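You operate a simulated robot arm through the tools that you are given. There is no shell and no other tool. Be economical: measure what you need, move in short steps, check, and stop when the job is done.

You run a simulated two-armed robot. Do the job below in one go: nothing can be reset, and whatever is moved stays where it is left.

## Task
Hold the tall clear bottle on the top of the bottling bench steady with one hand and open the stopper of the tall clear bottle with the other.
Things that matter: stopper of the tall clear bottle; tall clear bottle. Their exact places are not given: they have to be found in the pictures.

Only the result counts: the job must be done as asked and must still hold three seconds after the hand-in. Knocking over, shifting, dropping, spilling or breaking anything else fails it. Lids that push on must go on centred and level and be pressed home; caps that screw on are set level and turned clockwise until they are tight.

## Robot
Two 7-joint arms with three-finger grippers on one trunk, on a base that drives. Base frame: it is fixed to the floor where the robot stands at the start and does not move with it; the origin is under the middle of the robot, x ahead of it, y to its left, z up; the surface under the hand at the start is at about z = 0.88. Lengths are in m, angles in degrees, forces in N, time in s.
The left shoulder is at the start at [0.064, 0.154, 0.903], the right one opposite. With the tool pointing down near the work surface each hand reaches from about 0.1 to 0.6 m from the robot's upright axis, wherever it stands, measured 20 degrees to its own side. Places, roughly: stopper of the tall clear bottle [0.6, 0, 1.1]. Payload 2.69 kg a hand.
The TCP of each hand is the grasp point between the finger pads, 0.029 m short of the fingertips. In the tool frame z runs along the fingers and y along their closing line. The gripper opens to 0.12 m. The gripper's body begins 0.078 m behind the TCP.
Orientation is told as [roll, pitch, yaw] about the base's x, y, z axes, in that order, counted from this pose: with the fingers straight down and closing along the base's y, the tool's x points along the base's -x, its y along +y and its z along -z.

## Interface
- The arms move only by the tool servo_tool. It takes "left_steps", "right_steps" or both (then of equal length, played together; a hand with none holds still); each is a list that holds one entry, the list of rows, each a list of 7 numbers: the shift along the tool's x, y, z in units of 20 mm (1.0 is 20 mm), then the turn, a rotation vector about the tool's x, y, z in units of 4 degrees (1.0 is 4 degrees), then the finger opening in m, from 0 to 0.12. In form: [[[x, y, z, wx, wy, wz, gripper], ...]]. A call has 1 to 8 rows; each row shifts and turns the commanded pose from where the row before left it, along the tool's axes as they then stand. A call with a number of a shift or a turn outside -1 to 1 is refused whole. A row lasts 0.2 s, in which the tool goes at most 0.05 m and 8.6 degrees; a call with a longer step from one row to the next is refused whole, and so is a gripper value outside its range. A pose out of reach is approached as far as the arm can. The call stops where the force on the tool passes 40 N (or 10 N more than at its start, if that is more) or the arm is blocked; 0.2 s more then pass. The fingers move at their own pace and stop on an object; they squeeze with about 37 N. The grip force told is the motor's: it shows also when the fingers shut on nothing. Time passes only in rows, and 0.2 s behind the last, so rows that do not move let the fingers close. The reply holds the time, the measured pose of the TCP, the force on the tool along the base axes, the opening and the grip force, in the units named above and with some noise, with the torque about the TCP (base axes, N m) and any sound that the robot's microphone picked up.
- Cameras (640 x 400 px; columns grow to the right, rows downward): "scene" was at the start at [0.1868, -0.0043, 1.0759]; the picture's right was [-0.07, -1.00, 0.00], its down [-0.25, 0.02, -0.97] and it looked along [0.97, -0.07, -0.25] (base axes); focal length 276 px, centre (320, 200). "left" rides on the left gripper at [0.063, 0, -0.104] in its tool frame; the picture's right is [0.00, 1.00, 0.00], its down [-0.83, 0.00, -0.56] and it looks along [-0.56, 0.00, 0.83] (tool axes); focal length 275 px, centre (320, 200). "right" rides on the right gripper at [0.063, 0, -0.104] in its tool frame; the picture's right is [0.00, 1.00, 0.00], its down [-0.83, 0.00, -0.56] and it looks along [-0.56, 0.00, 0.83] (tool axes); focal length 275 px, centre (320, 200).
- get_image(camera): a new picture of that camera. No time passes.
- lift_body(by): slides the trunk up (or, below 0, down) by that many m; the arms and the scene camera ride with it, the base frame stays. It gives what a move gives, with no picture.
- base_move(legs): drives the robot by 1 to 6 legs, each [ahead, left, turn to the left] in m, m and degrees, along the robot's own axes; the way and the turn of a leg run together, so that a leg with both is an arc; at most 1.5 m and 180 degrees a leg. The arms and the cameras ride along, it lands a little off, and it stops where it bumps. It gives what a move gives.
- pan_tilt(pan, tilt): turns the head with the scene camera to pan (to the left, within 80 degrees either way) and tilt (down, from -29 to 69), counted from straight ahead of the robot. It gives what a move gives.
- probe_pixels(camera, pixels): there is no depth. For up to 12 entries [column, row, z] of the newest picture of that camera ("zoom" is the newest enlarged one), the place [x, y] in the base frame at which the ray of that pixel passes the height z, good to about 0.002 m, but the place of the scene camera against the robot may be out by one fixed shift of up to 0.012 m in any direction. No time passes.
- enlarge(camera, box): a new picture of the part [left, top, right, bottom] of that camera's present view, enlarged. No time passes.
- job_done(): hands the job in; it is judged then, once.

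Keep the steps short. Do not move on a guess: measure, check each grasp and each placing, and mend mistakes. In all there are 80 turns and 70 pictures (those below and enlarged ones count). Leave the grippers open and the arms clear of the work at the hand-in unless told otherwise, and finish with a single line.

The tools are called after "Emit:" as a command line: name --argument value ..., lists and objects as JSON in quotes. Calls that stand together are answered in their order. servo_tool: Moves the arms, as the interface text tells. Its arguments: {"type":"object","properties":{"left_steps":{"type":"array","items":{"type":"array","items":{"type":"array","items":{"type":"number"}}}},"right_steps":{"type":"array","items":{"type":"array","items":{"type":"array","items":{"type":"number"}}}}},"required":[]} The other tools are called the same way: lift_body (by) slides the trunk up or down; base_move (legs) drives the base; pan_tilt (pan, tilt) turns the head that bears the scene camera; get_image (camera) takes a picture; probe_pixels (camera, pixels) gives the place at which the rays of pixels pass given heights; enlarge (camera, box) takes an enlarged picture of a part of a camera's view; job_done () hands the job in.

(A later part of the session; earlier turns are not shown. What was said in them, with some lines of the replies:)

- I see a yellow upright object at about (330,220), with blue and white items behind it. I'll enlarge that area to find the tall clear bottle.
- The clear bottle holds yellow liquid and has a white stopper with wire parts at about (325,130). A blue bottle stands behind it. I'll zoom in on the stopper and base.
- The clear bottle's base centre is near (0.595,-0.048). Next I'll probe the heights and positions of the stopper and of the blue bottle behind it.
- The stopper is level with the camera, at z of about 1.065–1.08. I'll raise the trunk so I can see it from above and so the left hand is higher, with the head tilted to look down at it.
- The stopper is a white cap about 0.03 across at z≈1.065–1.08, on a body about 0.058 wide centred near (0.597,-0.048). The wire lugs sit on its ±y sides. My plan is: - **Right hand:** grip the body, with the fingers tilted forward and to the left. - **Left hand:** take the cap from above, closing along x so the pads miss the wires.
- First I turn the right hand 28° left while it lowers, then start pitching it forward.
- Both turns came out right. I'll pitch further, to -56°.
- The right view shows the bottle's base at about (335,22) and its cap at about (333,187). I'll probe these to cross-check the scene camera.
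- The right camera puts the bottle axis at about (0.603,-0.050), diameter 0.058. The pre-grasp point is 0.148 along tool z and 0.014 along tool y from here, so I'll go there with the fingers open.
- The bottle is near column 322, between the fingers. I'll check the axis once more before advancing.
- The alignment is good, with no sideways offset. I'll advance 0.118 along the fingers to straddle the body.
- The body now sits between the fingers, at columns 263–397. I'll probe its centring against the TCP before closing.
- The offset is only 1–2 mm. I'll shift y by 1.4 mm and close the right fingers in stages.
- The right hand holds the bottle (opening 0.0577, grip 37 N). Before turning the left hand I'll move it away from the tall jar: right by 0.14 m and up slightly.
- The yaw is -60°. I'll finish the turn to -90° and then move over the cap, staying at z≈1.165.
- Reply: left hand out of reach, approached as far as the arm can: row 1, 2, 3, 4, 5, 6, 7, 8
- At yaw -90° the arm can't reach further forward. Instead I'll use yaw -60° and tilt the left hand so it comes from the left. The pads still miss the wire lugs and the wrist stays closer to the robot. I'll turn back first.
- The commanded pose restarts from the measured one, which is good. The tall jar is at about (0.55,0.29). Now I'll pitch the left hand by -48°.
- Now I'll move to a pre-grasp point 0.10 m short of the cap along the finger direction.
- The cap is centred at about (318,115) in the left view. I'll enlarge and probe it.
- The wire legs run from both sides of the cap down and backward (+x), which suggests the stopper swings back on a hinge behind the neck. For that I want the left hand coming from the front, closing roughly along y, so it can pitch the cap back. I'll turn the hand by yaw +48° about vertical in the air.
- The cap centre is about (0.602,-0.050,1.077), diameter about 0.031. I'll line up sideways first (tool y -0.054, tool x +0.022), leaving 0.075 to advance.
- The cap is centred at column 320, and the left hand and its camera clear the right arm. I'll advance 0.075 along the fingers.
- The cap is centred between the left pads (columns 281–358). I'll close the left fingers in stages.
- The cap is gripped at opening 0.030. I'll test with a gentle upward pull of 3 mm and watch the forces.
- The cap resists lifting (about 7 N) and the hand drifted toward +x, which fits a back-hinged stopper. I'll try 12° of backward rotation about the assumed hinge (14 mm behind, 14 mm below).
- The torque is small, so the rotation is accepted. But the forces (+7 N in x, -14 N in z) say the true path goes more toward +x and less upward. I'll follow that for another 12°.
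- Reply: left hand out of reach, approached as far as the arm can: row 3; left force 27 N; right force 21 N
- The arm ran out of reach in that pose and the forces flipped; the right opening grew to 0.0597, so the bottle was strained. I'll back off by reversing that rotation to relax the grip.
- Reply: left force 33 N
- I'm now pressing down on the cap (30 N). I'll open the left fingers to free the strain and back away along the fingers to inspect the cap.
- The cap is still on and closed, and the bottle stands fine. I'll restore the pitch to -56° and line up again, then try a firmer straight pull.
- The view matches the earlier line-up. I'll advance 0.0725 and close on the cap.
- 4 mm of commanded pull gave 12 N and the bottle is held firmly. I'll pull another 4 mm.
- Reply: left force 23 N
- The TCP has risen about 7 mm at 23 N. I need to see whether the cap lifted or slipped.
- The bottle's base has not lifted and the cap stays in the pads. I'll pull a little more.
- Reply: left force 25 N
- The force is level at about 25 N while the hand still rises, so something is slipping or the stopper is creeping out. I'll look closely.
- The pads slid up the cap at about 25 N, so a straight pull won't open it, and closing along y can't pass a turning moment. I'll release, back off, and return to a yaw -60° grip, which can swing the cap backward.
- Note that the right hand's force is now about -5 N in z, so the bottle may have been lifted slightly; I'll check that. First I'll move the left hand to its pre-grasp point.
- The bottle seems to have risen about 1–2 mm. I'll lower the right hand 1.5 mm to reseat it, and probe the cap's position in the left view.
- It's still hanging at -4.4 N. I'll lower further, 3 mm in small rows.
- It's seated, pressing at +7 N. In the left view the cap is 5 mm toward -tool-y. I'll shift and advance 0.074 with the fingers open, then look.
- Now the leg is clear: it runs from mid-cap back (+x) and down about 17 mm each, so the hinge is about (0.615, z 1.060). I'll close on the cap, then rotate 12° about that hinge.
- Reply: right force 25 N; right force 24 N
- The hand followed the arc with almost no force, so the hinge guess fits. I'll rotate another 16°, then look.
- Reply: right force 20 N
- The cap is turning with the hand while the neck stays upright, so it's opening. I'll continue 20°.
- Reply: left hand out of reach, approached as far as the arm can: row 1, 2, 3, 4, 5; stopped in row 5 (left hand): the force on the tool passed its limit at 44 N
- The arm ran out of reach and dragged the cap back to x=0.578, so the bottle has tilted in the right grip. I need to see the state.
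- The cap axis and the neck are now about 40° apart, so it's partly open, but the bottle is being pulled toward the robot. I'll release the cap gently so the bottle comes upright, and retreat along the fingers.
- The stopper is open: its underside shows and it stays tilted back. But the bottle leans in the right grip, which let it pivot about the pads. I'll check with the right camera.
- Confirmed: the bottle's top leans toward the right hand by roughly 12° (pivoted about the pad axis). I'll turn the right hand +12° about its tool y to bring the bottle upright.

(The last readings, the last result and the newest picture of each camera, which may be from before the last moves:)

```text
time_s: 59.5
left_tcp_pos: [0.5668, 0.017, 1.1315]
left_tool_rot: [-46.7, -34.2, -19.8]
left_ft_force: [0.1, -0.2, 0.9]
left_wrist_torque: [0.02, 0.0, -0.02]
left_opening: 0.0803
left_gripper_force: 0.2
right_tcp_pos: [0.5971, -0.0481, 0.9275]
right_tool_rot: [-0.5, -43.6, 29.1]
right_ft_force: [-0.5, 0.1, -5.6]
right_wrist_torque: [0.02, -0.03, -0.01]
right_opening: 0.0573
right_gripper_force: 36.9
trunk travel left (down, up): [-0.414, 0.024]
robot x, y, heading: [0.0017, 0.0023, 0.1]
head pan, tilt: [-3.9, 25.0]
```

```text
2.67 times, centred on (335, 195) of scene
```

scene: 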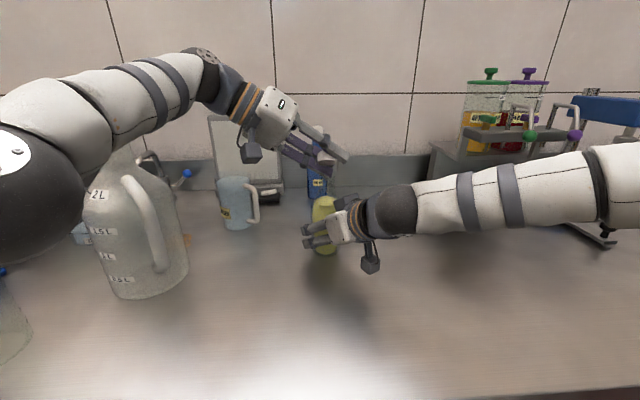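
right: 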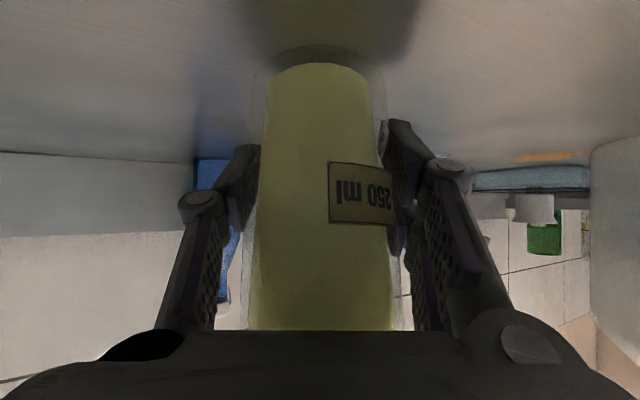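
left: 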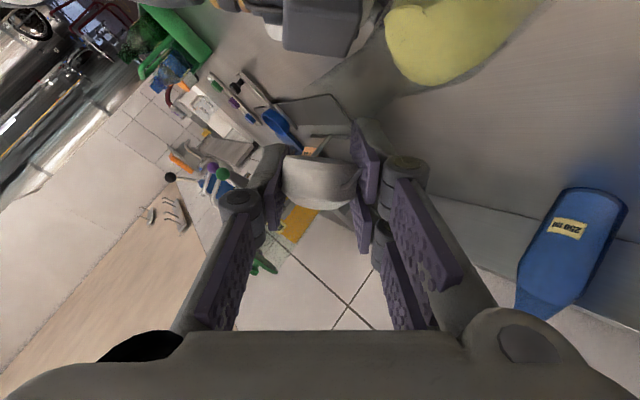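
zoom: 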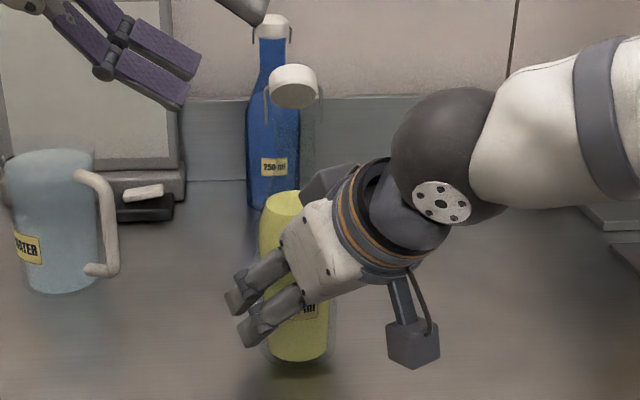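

The bottle is nearly upright, the cap is open, and it hangs at -5.6 N. I'll lower it gently to the table.

Emit:
servo_tool --right_steps '[[[0.035, 0, 0.036, 0, 0, 0, 0.045], [0.035, 0, 0.036, 0, 0, 0, 0.045], [0.035, 0, 0.036, 0, 0, 0, 0.045]]]'

```text
time_s: 60.3
left_tcp_pos: [0.5675, 0.0163, 1.1328]
left_tool_rot: [-46.7, -34.1, -19.8]
left_ft_force: [-0.2, -0.4, -0.2]
left_wrist_torque: [0.02, 0.01, 0.04]
left_opening: 0.0801
left_gripper_force: 0.0
right_tcp_pos: [0.5971, -0.048, 0.9253]
right_tool_rot: [-0.5, -43.7, 29.0]
right_ft_force: [0.0, 0.3, -5.6]
right_wrist_torque: [0.02, -0.02, -0.01]
right_opening: 0.0572
right_gripper_force: 37.1
trunk travel left (down, up): [-0.414, 0.024]
robot x, y, heading: [-0.0003, -0.0015, 0.0]
head pan, tilt: [-3.9, 25.0]
```

Emit:
servo_tool --right_steps '[[[0.035, 0, 0.036, 0, 0, 0, 0.045], [0.035, 0, 0.036, 0, 0, 0, 0.045]]]'

Emit:
servo_tool --right_steps '[[[0.025, 0, 0.026, 0, 0, 0, 0.045], [0.025, 0, 0.026, 0, 0, 0, 0.045]]]'

```text
time_s: 60.9
left_tcp_pos: [0.5672, 0.0162, 1.1336]
left_tool_rot: [-46.6, -34.3, -19.8]
left_ft_force: [-0.4, 0.4, -0.1]
left_wrist_torque: [0.04, -0.02, -0.02]
left_opening: 0.0798
left_gripper_force: 0.1
right_tcp_pos: [0.5984, -0.0489, 0.9255]
right_tool_rot: [-0.3, -43.8, 28.9]
right_ft_force: [-0.3, -0.1, -4.0]
right_wrist_torque: [0.03, 0.02, -0.01]
right_opening: 0.0574
right_gripper_force: 37.0
trunk travel left (down, up): [-0.414, 0.024]
robot x, y, heading: [-0.0013, -0.0002, -0.2]
head pan, tilt: [-3.9, 25.0]
```

```text
time_s: 61.5
left_tcp_pos: [0.567, 0.0159, 1.1332]
left_tool_rot: [-46.7, -34.3, -19.9]
left_ft_force: [0.0, -0.1, 0.7]
left_wrist_torque: [0.0, 0.0, 0.01]
left_opening: 0.0802
left_gripper_force: 0.0
right_tcp_pos: [0.5978, -0.0482, 0.9241]
right_tool_rot: [-0.4, -44.0, 28.9]
right_ft_force: [1.9, -0.6, 4.8]
right_wrist_torque: [0.11, 0.08, -0.03]
right_opening: 0.0573
right_gripper_force: 37.1
trunk travel left (down, up): [-0.414, 0.024]
robot x, y, heading: [-0.0009, 0.0015, 0.1]
head pan, tilt: [-3.9, 25.0]
```

The bottle is seated (+4.8 N). Next I'll push the cap further back with closed fingertips from the front. I'm turning the left hand to yaw -12°, pitch -56° (56.5° about one tool axis, 14 rows) with the fingers closed.

Emit:
servo_tool --left_steps '[[[0, 0, -0.5, -0.92, -0.407, 0.065, 0.0], [0, 0, -0.5, -0.92, -0.407, 0.065, 0.0], [0, 0, 0, -0.92, -0.407, 0.065, 0.0], [0, 0, 0, -0.92, -0.407, 0.065, 0.0], [0, 0, 0, -0.92, -0.407, 0.065, 0.0], [0, 0, 0, -0.92, -0.407, 0.065, 0.0], [0, 0, 0, -0.92, -0.407, 0.065, 0.0]]]'

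Emit:
servo_tool --left_steps '[[[0, 0, 0, -0.92, -0.407, 0.065, 0.0], [0, 0, 0, -0.92, -0.407, 0.065, 0.0], [0, 0, 0, -0.92, -0.407, 0.065, 0.0], [0, 0, 0, -0.92, -0.407, 0.065, 0.0], [0, 0, 0, -0.92, -0.407, 0.065, 0.0], [0, 0, 0, -0.92, -0.407, 0.065, 0.0], [0, 0, 0, -0.92, -0.407, 0.065, 0.0]]]'

```text
time_s: 63.1
left_tcp_pos: [0.5635, 0.0315, 1.1465]
left_tool_rot: [-25.0, -44.6, -13.3]
left_ft_force: [-0.5, -0.3, 0.1]
left_wrist_torque: [-0.02, -0.01, 0.0]
left_opening: 0.0002
left_gripper_force: 28.6
right_tcp_pos: [0.597, -0.048, 0.9249]
right_tool_rot: [-0.4, -43.9, 29.0]
right_ft_force: [4.4, -2.7, 15.5]
right_wrist_torque: [0.18, 0.26, -0.01]
right_opening: 0.0574
right_gripper_force: 37.2
trunk travel left (down, up): [-0.414, 0.024]
robot x, y, heading: [0.0036, -0.0002, -0.4]
head pan, tilt: [-3.9, 25.0]
```

```text
time_s: 64.7
left_tcp_pos: [0.5636, 0.0321, 1.1456]
left_tool_rot: [0.1, -56.0, -12.1]
left_ft_force: [-0.1, -0.4, 0.3]
left_wrist_torque: [-0.02, -0.02, -0.02]
left_opening: 0.0
left_gripper_force: 28.5
right_tcp_pos: [0.5968, -0.0486, 0.9243]
right_tool_rot: [-0.4, -43.9, 29.0]
right_ft_force: [5.5, -2.2, 19.5]
right_wrist_torque: [0.22, 0.27, 0.08]
right_opening: 0.0575
right_gripper_force: 37.1
trunk travel left (down, up): [-0.414, 0.024]
robot x, y, heading: [0.001, 0.0008, 0.1]
head pan, tilt: [-3.9, 25.0]
```

The orientation is right. I'll move the closed fingertips in front of the cap and look.

Emit:
servo_tool --left_steps '[[[0.331, -0.989, 0.19, 0, 0, 0, 0.0], [0.331, -0.989, 0.19, 0, 0, 0, 0.0], [0.331, -0.989, 0.19, 0, 0, 0, 0.0], [0.331, -0.989, 0.19, 0, 0, 0, 0.0]]]'

Emit:
get_image --camera "left"

```text
time_s: 65.7
left_tcp_pos: [0.5451, -0.0447, 1.1158]
left_tool_rot: [0.2, -56.0, -12.1]
left_ft_force: [-0.6, 0.5, 0.2]
left_wrist_torque: [0.0, 0.01, 0.0]
left_opening: 0.0
left_gripper_force: 28.2
right_tcp_pos: [0.5965, -0.0485, 0.9229]
right_tool_rot: [-0.4, -43.8, 29.0]
right_ft_force: [5.6, -3.2, 19.6]
right_wrist_torque: [0.19, 0.28, 0.04]
right_opening: 0.0573
right_gripper_force: 37.6
trunk travel left (down, up): [-0.414, 0.024]
robot x, y, heading: [-0.003, -0.001, 0.1]
head pan, tilt: [-3.9, 25.0]
```

```text
5 pictures are left
```

left: 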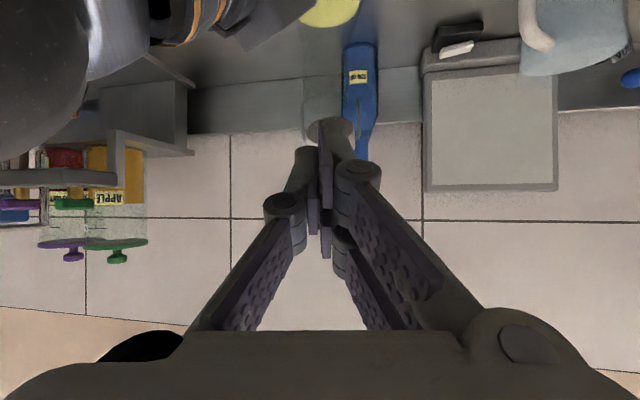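

The cap sits right behind the fingertips, aligned. I'll approach and push +x by 21 mm, watching the force.

Emit:
servo_tool --left_steps '[[[0.09, 0.17, 1.0, 0, 0, 0, 0.0], [-0.19, 0.073, 0.284, 0, 0, 0, 0.0], [-0.19, 0.073, 0.284, 0, 0, 0, 0.0], [-0.19, 0.073, 0.284, 0, 0, 0, 0.0]]]'

```text
time_s: 66.7
left_tcp_pos: [0.5829, -0.044, 1.1056]
left_tool_rot: [0.1, -56.0, -12.2]
left_ft_force: [-0.4, -0.4, -1.2]
left_wrist_torque: [0.01, -0.02, 0.01]
left_opening: 0.0
left_gripper_force: 28.8
right_tcp_pos: [0.5973, -0.0491, 0.9235]
right_tool_rot: [-0.4, -43.8, 29.0]
right_ft_force: [4.4, -3.4, 19.9]
right_wrist_torque: [0.21, 0.33, 0.02]
right_opening: 0.0571
right_gripper_force: 36.9
trunk travel left (down, up): [-0.414, 0.024]
robot x, y, heading: [0.0007, -0.0021, 0.1]
head pan, tilt: [-3.9, 25.0]
```

No resistance at all so far. I'll continue another 21 mm and then look.

Emit:
servo_tool --left_steps '[[[-0.19, 0.073, 0.284, 0, 0, 0, 0.0], [-0.19, 0.073, 0.284, 0, 0, 0, 0.0], [-0.19, 0.073, 0.284, 0, 0, 0, 0.0]]]'

Emit:
enlarge --camera "scene" --box '[285, 115, 385, 215]'

```text
time_s: 67.5
left_tcp_pos: [0.6021, -0.0428, 1.1028]
left_tool_rot: [0.0, -55.9, -12.1]
left_ft_force: [0.1, 0.4, 0.1]
left_wrist_torque: [0.01, -0.02, 0.01]
left_opening: 0.0
left_gripper_force: 28.6
right_tcp_pos: [0.5956, -0.0493, 0.9235]
right_tool_rot: [-0.4, -43.8, 29.0]
right_ft_force: [3.6, -3.2, 18.3]
right_wrist_torque: [0.2, 0.34, 0.05]
right_opening: 0.0575
right_gripper_force: 36.7
trunk travel left (down, up): [-0.414, 0.024]
robot x, y, heading: [0.003, -0.0, -0.0]
head pan, tilt: [-3.9, 25.0]
```

```text
4.00 times, centred on (335, 165) of scene
```

zoom: 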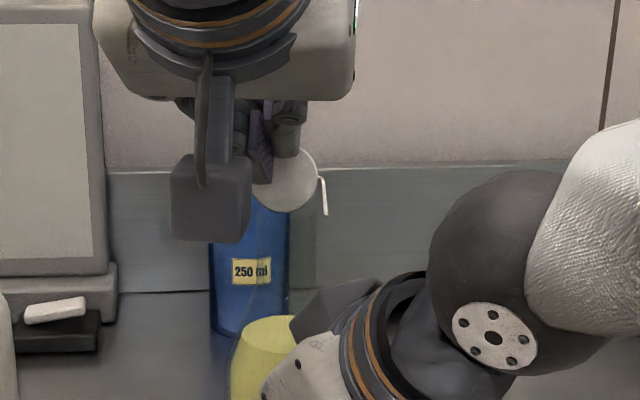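

The cap's underside now faces the camera as a full disc, so it's about 90° open. I'll retract the left hand back and up along its fingers, then open it.

Emit:
servo_tool --left_steps '[[[0, 0, -1, 0, 0, 0, 0.0], [0, 0, -1, 0, 0, 0, 0.0], [0, 0, -1, 0, 0, 0, 0.0], [0, 0, -1, 0, 0, 0, 0.0], [0, 0, -1, 0, 0, 0, 0.0], [0, 0.5, -1, 0, 0, 0, 0.04], [0, 1, -1, 0, 0, 0, 0.08], [0, 1, 0, 0, 0, 0, 0.08]]]'

Emit:
enlarge --camera "scene" --box '[270, 115, 400, 270]'

```text
time_s: 69.3
left_tcp_pos: [0.4972, 0.0317, 1.1797]
left_tool_rot: [0.1, -56.0, -12.1]
left_ft_force: [0.7, -0.5, -0.1]
left_wrist_torque: [-0.02, 0.0, 0.0]
left_opening: 0.0801
left_gripper_force: 0.0
right_tcp_pos: [0.5959, -0.0483, 0.923]
right_tool_rot: [-0.3, -43.8, 29.0]
right_ft_force: [1.8, -3.1, 15.4]
right_wrist_torque: [0.29, 0.33, -0.02]
right_opening: 0.0574
right_gripper_force: 37.0
trunk travel left (down, up): [-0.414, 0.024]
robot x, y, heading: [-0.002, -0.0027, -0.0]
head pan, tilt: [-3.9, 25.0]
```

```text
2.58 times, centred on (335, 192) of scene
```

zoom: 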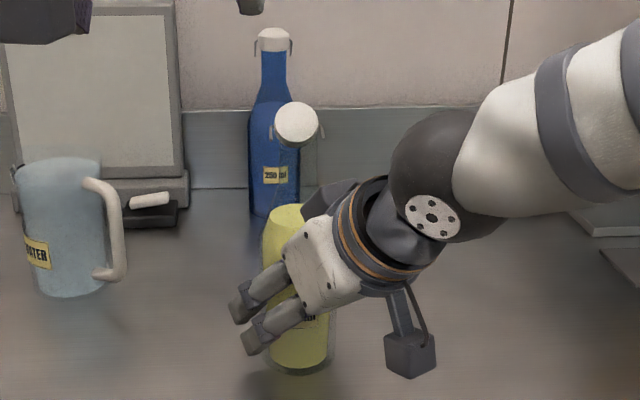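

The stopper stays fully open. Before releasing the bottle, I'll relieve the right hand's 15 N downward press by raising it slightly.

Emit:
servo_tool --right_steps '[[[-0.035, 0, -0.036, 0, 0, 0, 0.045], [-0.035, 0, -0.036, 0, 0, 0, 0.045]]]'

```text
time_s: 69.9
left_tcp_pos: [0.4993, 0.0308, 1.1784]
left_tool_rot: [0.1, -55.9, -12.1]
left_ft_force: [-0.4, 0.1, -0.6]
left_wrist_torque: [0.05, -0.01, -0.03]
left_opening: 0.0801
left_gripper_force: 0.0
right_tcp_pos: [0.5958, -0.0485, 0.9243]
right_tool_rot: [-0.4, -43.7, 29.0]
right_ft_force: [1.2, -1.0, 11.0]
right_wrist_torque: [0.2, 0.17, 0.06]
right_opening: 0.0576
right_gripper_force: 36.7
trunk travel left (down, up): [-0.414, 0.024]
robot x, y, heading: [-0.0014, 0.0011, -0.1]
head pan, tilt: [-3.9, 25.0]
```

Emit:
servo_tool --right_steps '[[[-0.035, 0, -0.036, 0, 0, 0, 0.045], [-0.035, 0, -0.036, 0, 0, 0, 0.045]]]'

```text
time_s: 70.5
left_tcp_pos: [0.4998, 0.0306, 1.1774]
left_tool_rot: [0.0, -55.9, -12.1]
left_ft_force: [-0.3, 0.8, 0.6]
left_wrist_torque: [0.01, 0.0, 0.0]
left_opening: 0.0802
left_gripper_force: 0.1
right_tcp_pos: [0.5971, -0.0486, 0.9234]
right_tool_rot: [-0.3, -43.4, 29.0]
right_ft_force: [-1.2, -1.1, -3.0]
right_wrist_torque: [0.06, -0.04, 0.0]
right_opening: 0.0575
right_gripper_force: 37.4
trunk travel left (down, up): [-0.414, 0.024]
robot x, y, heading: [-0.0006, -0.0001, -0.3]
head pan, tilt: [-3.9, 25.0]
```

The force is now about -3 N, so the bottle is practically resting on the table. I'll open the right fingers gradually.

Emit:
servo_tool --right_steps '[[[0, 0, 0, 0, 0, 0, 0.058], [0, 0, 0, 0, 0, 0, 0.06], [0, 0, 0, 0, 0, 0, 0.063], [0, 0, 0, 0, 0, 0, 0.07], [0, 0, 0, 0, 0, 0, 0.085], [0, 0, 0, 0, 0, 0, 0.1], [0, 0, 0, 0, 0, 0, 0.11]]]'

Emit:
get_image --camera "right"

```text
time_s: 72.1
left_tcp_pos: [0.4989, 0.0315, 1.1788]
left_tool_rot: [0.0, -55.9, -12.1]
left_ft_force: [0.2, 0.3, -0.3]
left_wrist_torque: [0.04, -0.02, -0.02]
left_opening: 0.08
left_gripper_force: 0.0
right_tcp_pos: [0.5978, -0.0476, 0.9258]
right_tool_rot: [-0.4, -43.9, 29.1]
right_ft_force: [0.0, 0.3, 0.1]
right_wrist_torque: [0.0, -0.03, 0.03]
right_opening: 0.1098
right_gripper_force: 0.0
trunk travel left (down, up): [-0.414, 0.024]
robot x, y, heading: [-0.001, 0.0016, -0.3]
head pan, tilt: [-3.9, 25.0]
```

```text
2 pictures are left
```

right: 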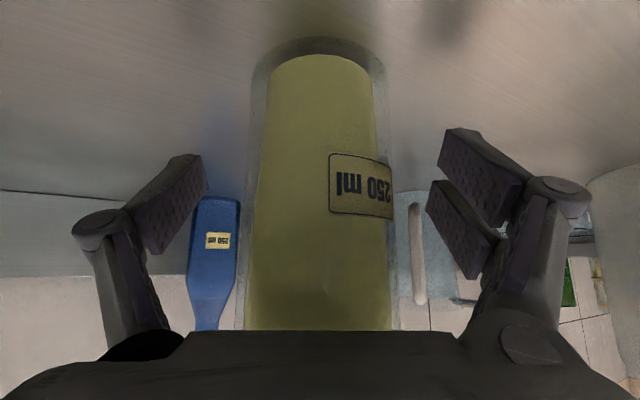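

The bottle stands free between the open fingers. I'll retreat the right hand straight back along its fingers.

Emit:
servo_tool --right_steps '[[[0, 0, -0.5, 0, 0, 0, 0.11], [0, 0, -1, 0, 0, 0, 0.11], [0, 0, -1, 0, 0, 0, 0.11], [0, 0, -1, 0, 0, 0, 0.11], [0, 0, -1, 0, 0, 0, 0.11], [0, 0, -1, 0, 0, 0, 0.11], [0, 0, -1, 0, 0, 0, 0.11], [0, -1, -0.5, 0, 0, 0, 0.11]]]'

Emit:
get_image --camera "scene"

```text
time_s: 73.9
left_tcp_pos: [0.5002, 0.0298, 1.1786]
left_tool_rot: [0.1, -55.9, -12.0]
left_ft_force: [0.6, -0.1, -0.4]
left_wrist_torque: [0.03, 0.0, 0.0]
left_opening: 0.08
left_gripper_force: 0.0
right_tcp_pos: [0.5219, -0.1134, 1.0271]
right_tool_rot: [-0.3, -43.8, 28.8]
right_ft_force: [0.6, -0.3, 0.3]
right_wrist_torque: [0.02, 0.01, 0.01]
right_opening: 0.1099
right_gripper_force: 0.0
trunk travel left (down, up): [-0.414, 0.024]
robot x, y, heading: [0.0024, -0.0032, 0.1]
head pan, tilt: [-3.9, 25.0]
```

```text
1 pictures are left
```

scene: 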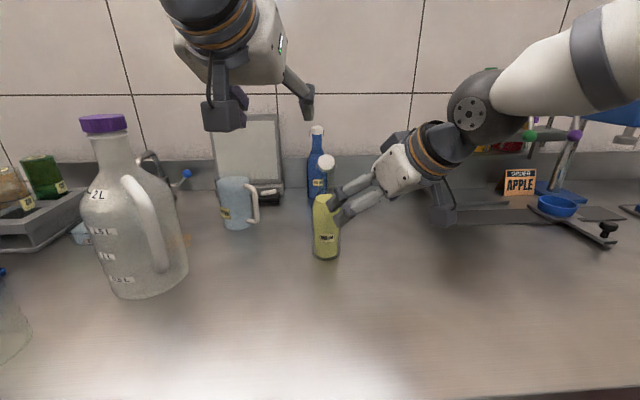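

The bottle is upright with its stopper open. I'll bring the right hand further clear.

Emit:
servo_tool --right_steps '[[[0, 0, -1, 0, 0, 0, 0.12], [0, 0, -1, 0, 0, 0, 0.12], [0, 0, -1, 0, 0, 0, 0.12], [0, 0, -1, 0, 0, 0, 0.12], [0, 0, -0.5, 0, 0, 0, 0.12]]]'

Emit:
enlarge --camera "scene" --box '[270, 120, 400, 270]'

```text
time_s: 75.1
left_tcp_pos: [0.4999, 0.0306, 1.1796]
left_tool_rot: [0.0, -55.9, -12.1]
left_ft_force: [1.0, -0.4, 0.6]
left_wrist_torque: [0.03, 0.02, 0.0]
left_opening: 0.0802
left_gripper_force: 0.1
right_tcp_pos: [0.4654, -0.1416, 1.0911]
right_tool_rot: [-0.3, -43.8, 29.0]
right_ft_force: [0.1, -0.4, -0.3]
right_wrist_torque: [-0.01, 0.01, 0.01]
right_opening: 0.1199
right_gripper_force: 0.1
trunk travel left (down, up): [-0.414, 0.024]
robot x, y, heading: [-0.0031, 0.0015, -0.0]
head pan, tilt: [-3.9, 25.0]
```

```text
2.67 times, centred on (335, 195) of scene
```

zoom: 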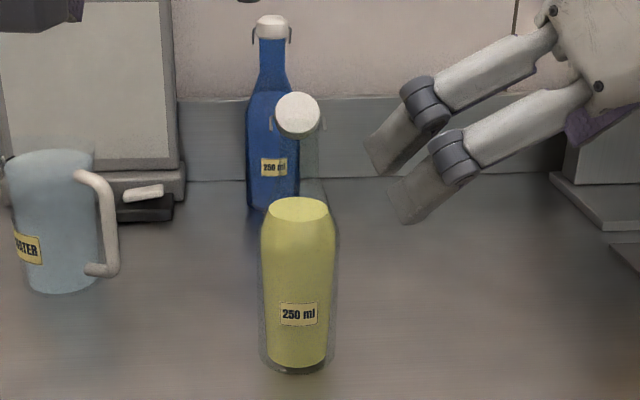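

The bottle stands upright, the stopper is swung fully open, both hands are open and clear, and nothing else has moved. I'm handing the job in.

Emit:
job_done

```text
The job is handed in.
```

The stopper of the tall clear bottle is swung about 90° open; the bottle stands upright on the bench, and both grippers are open and clear of it.
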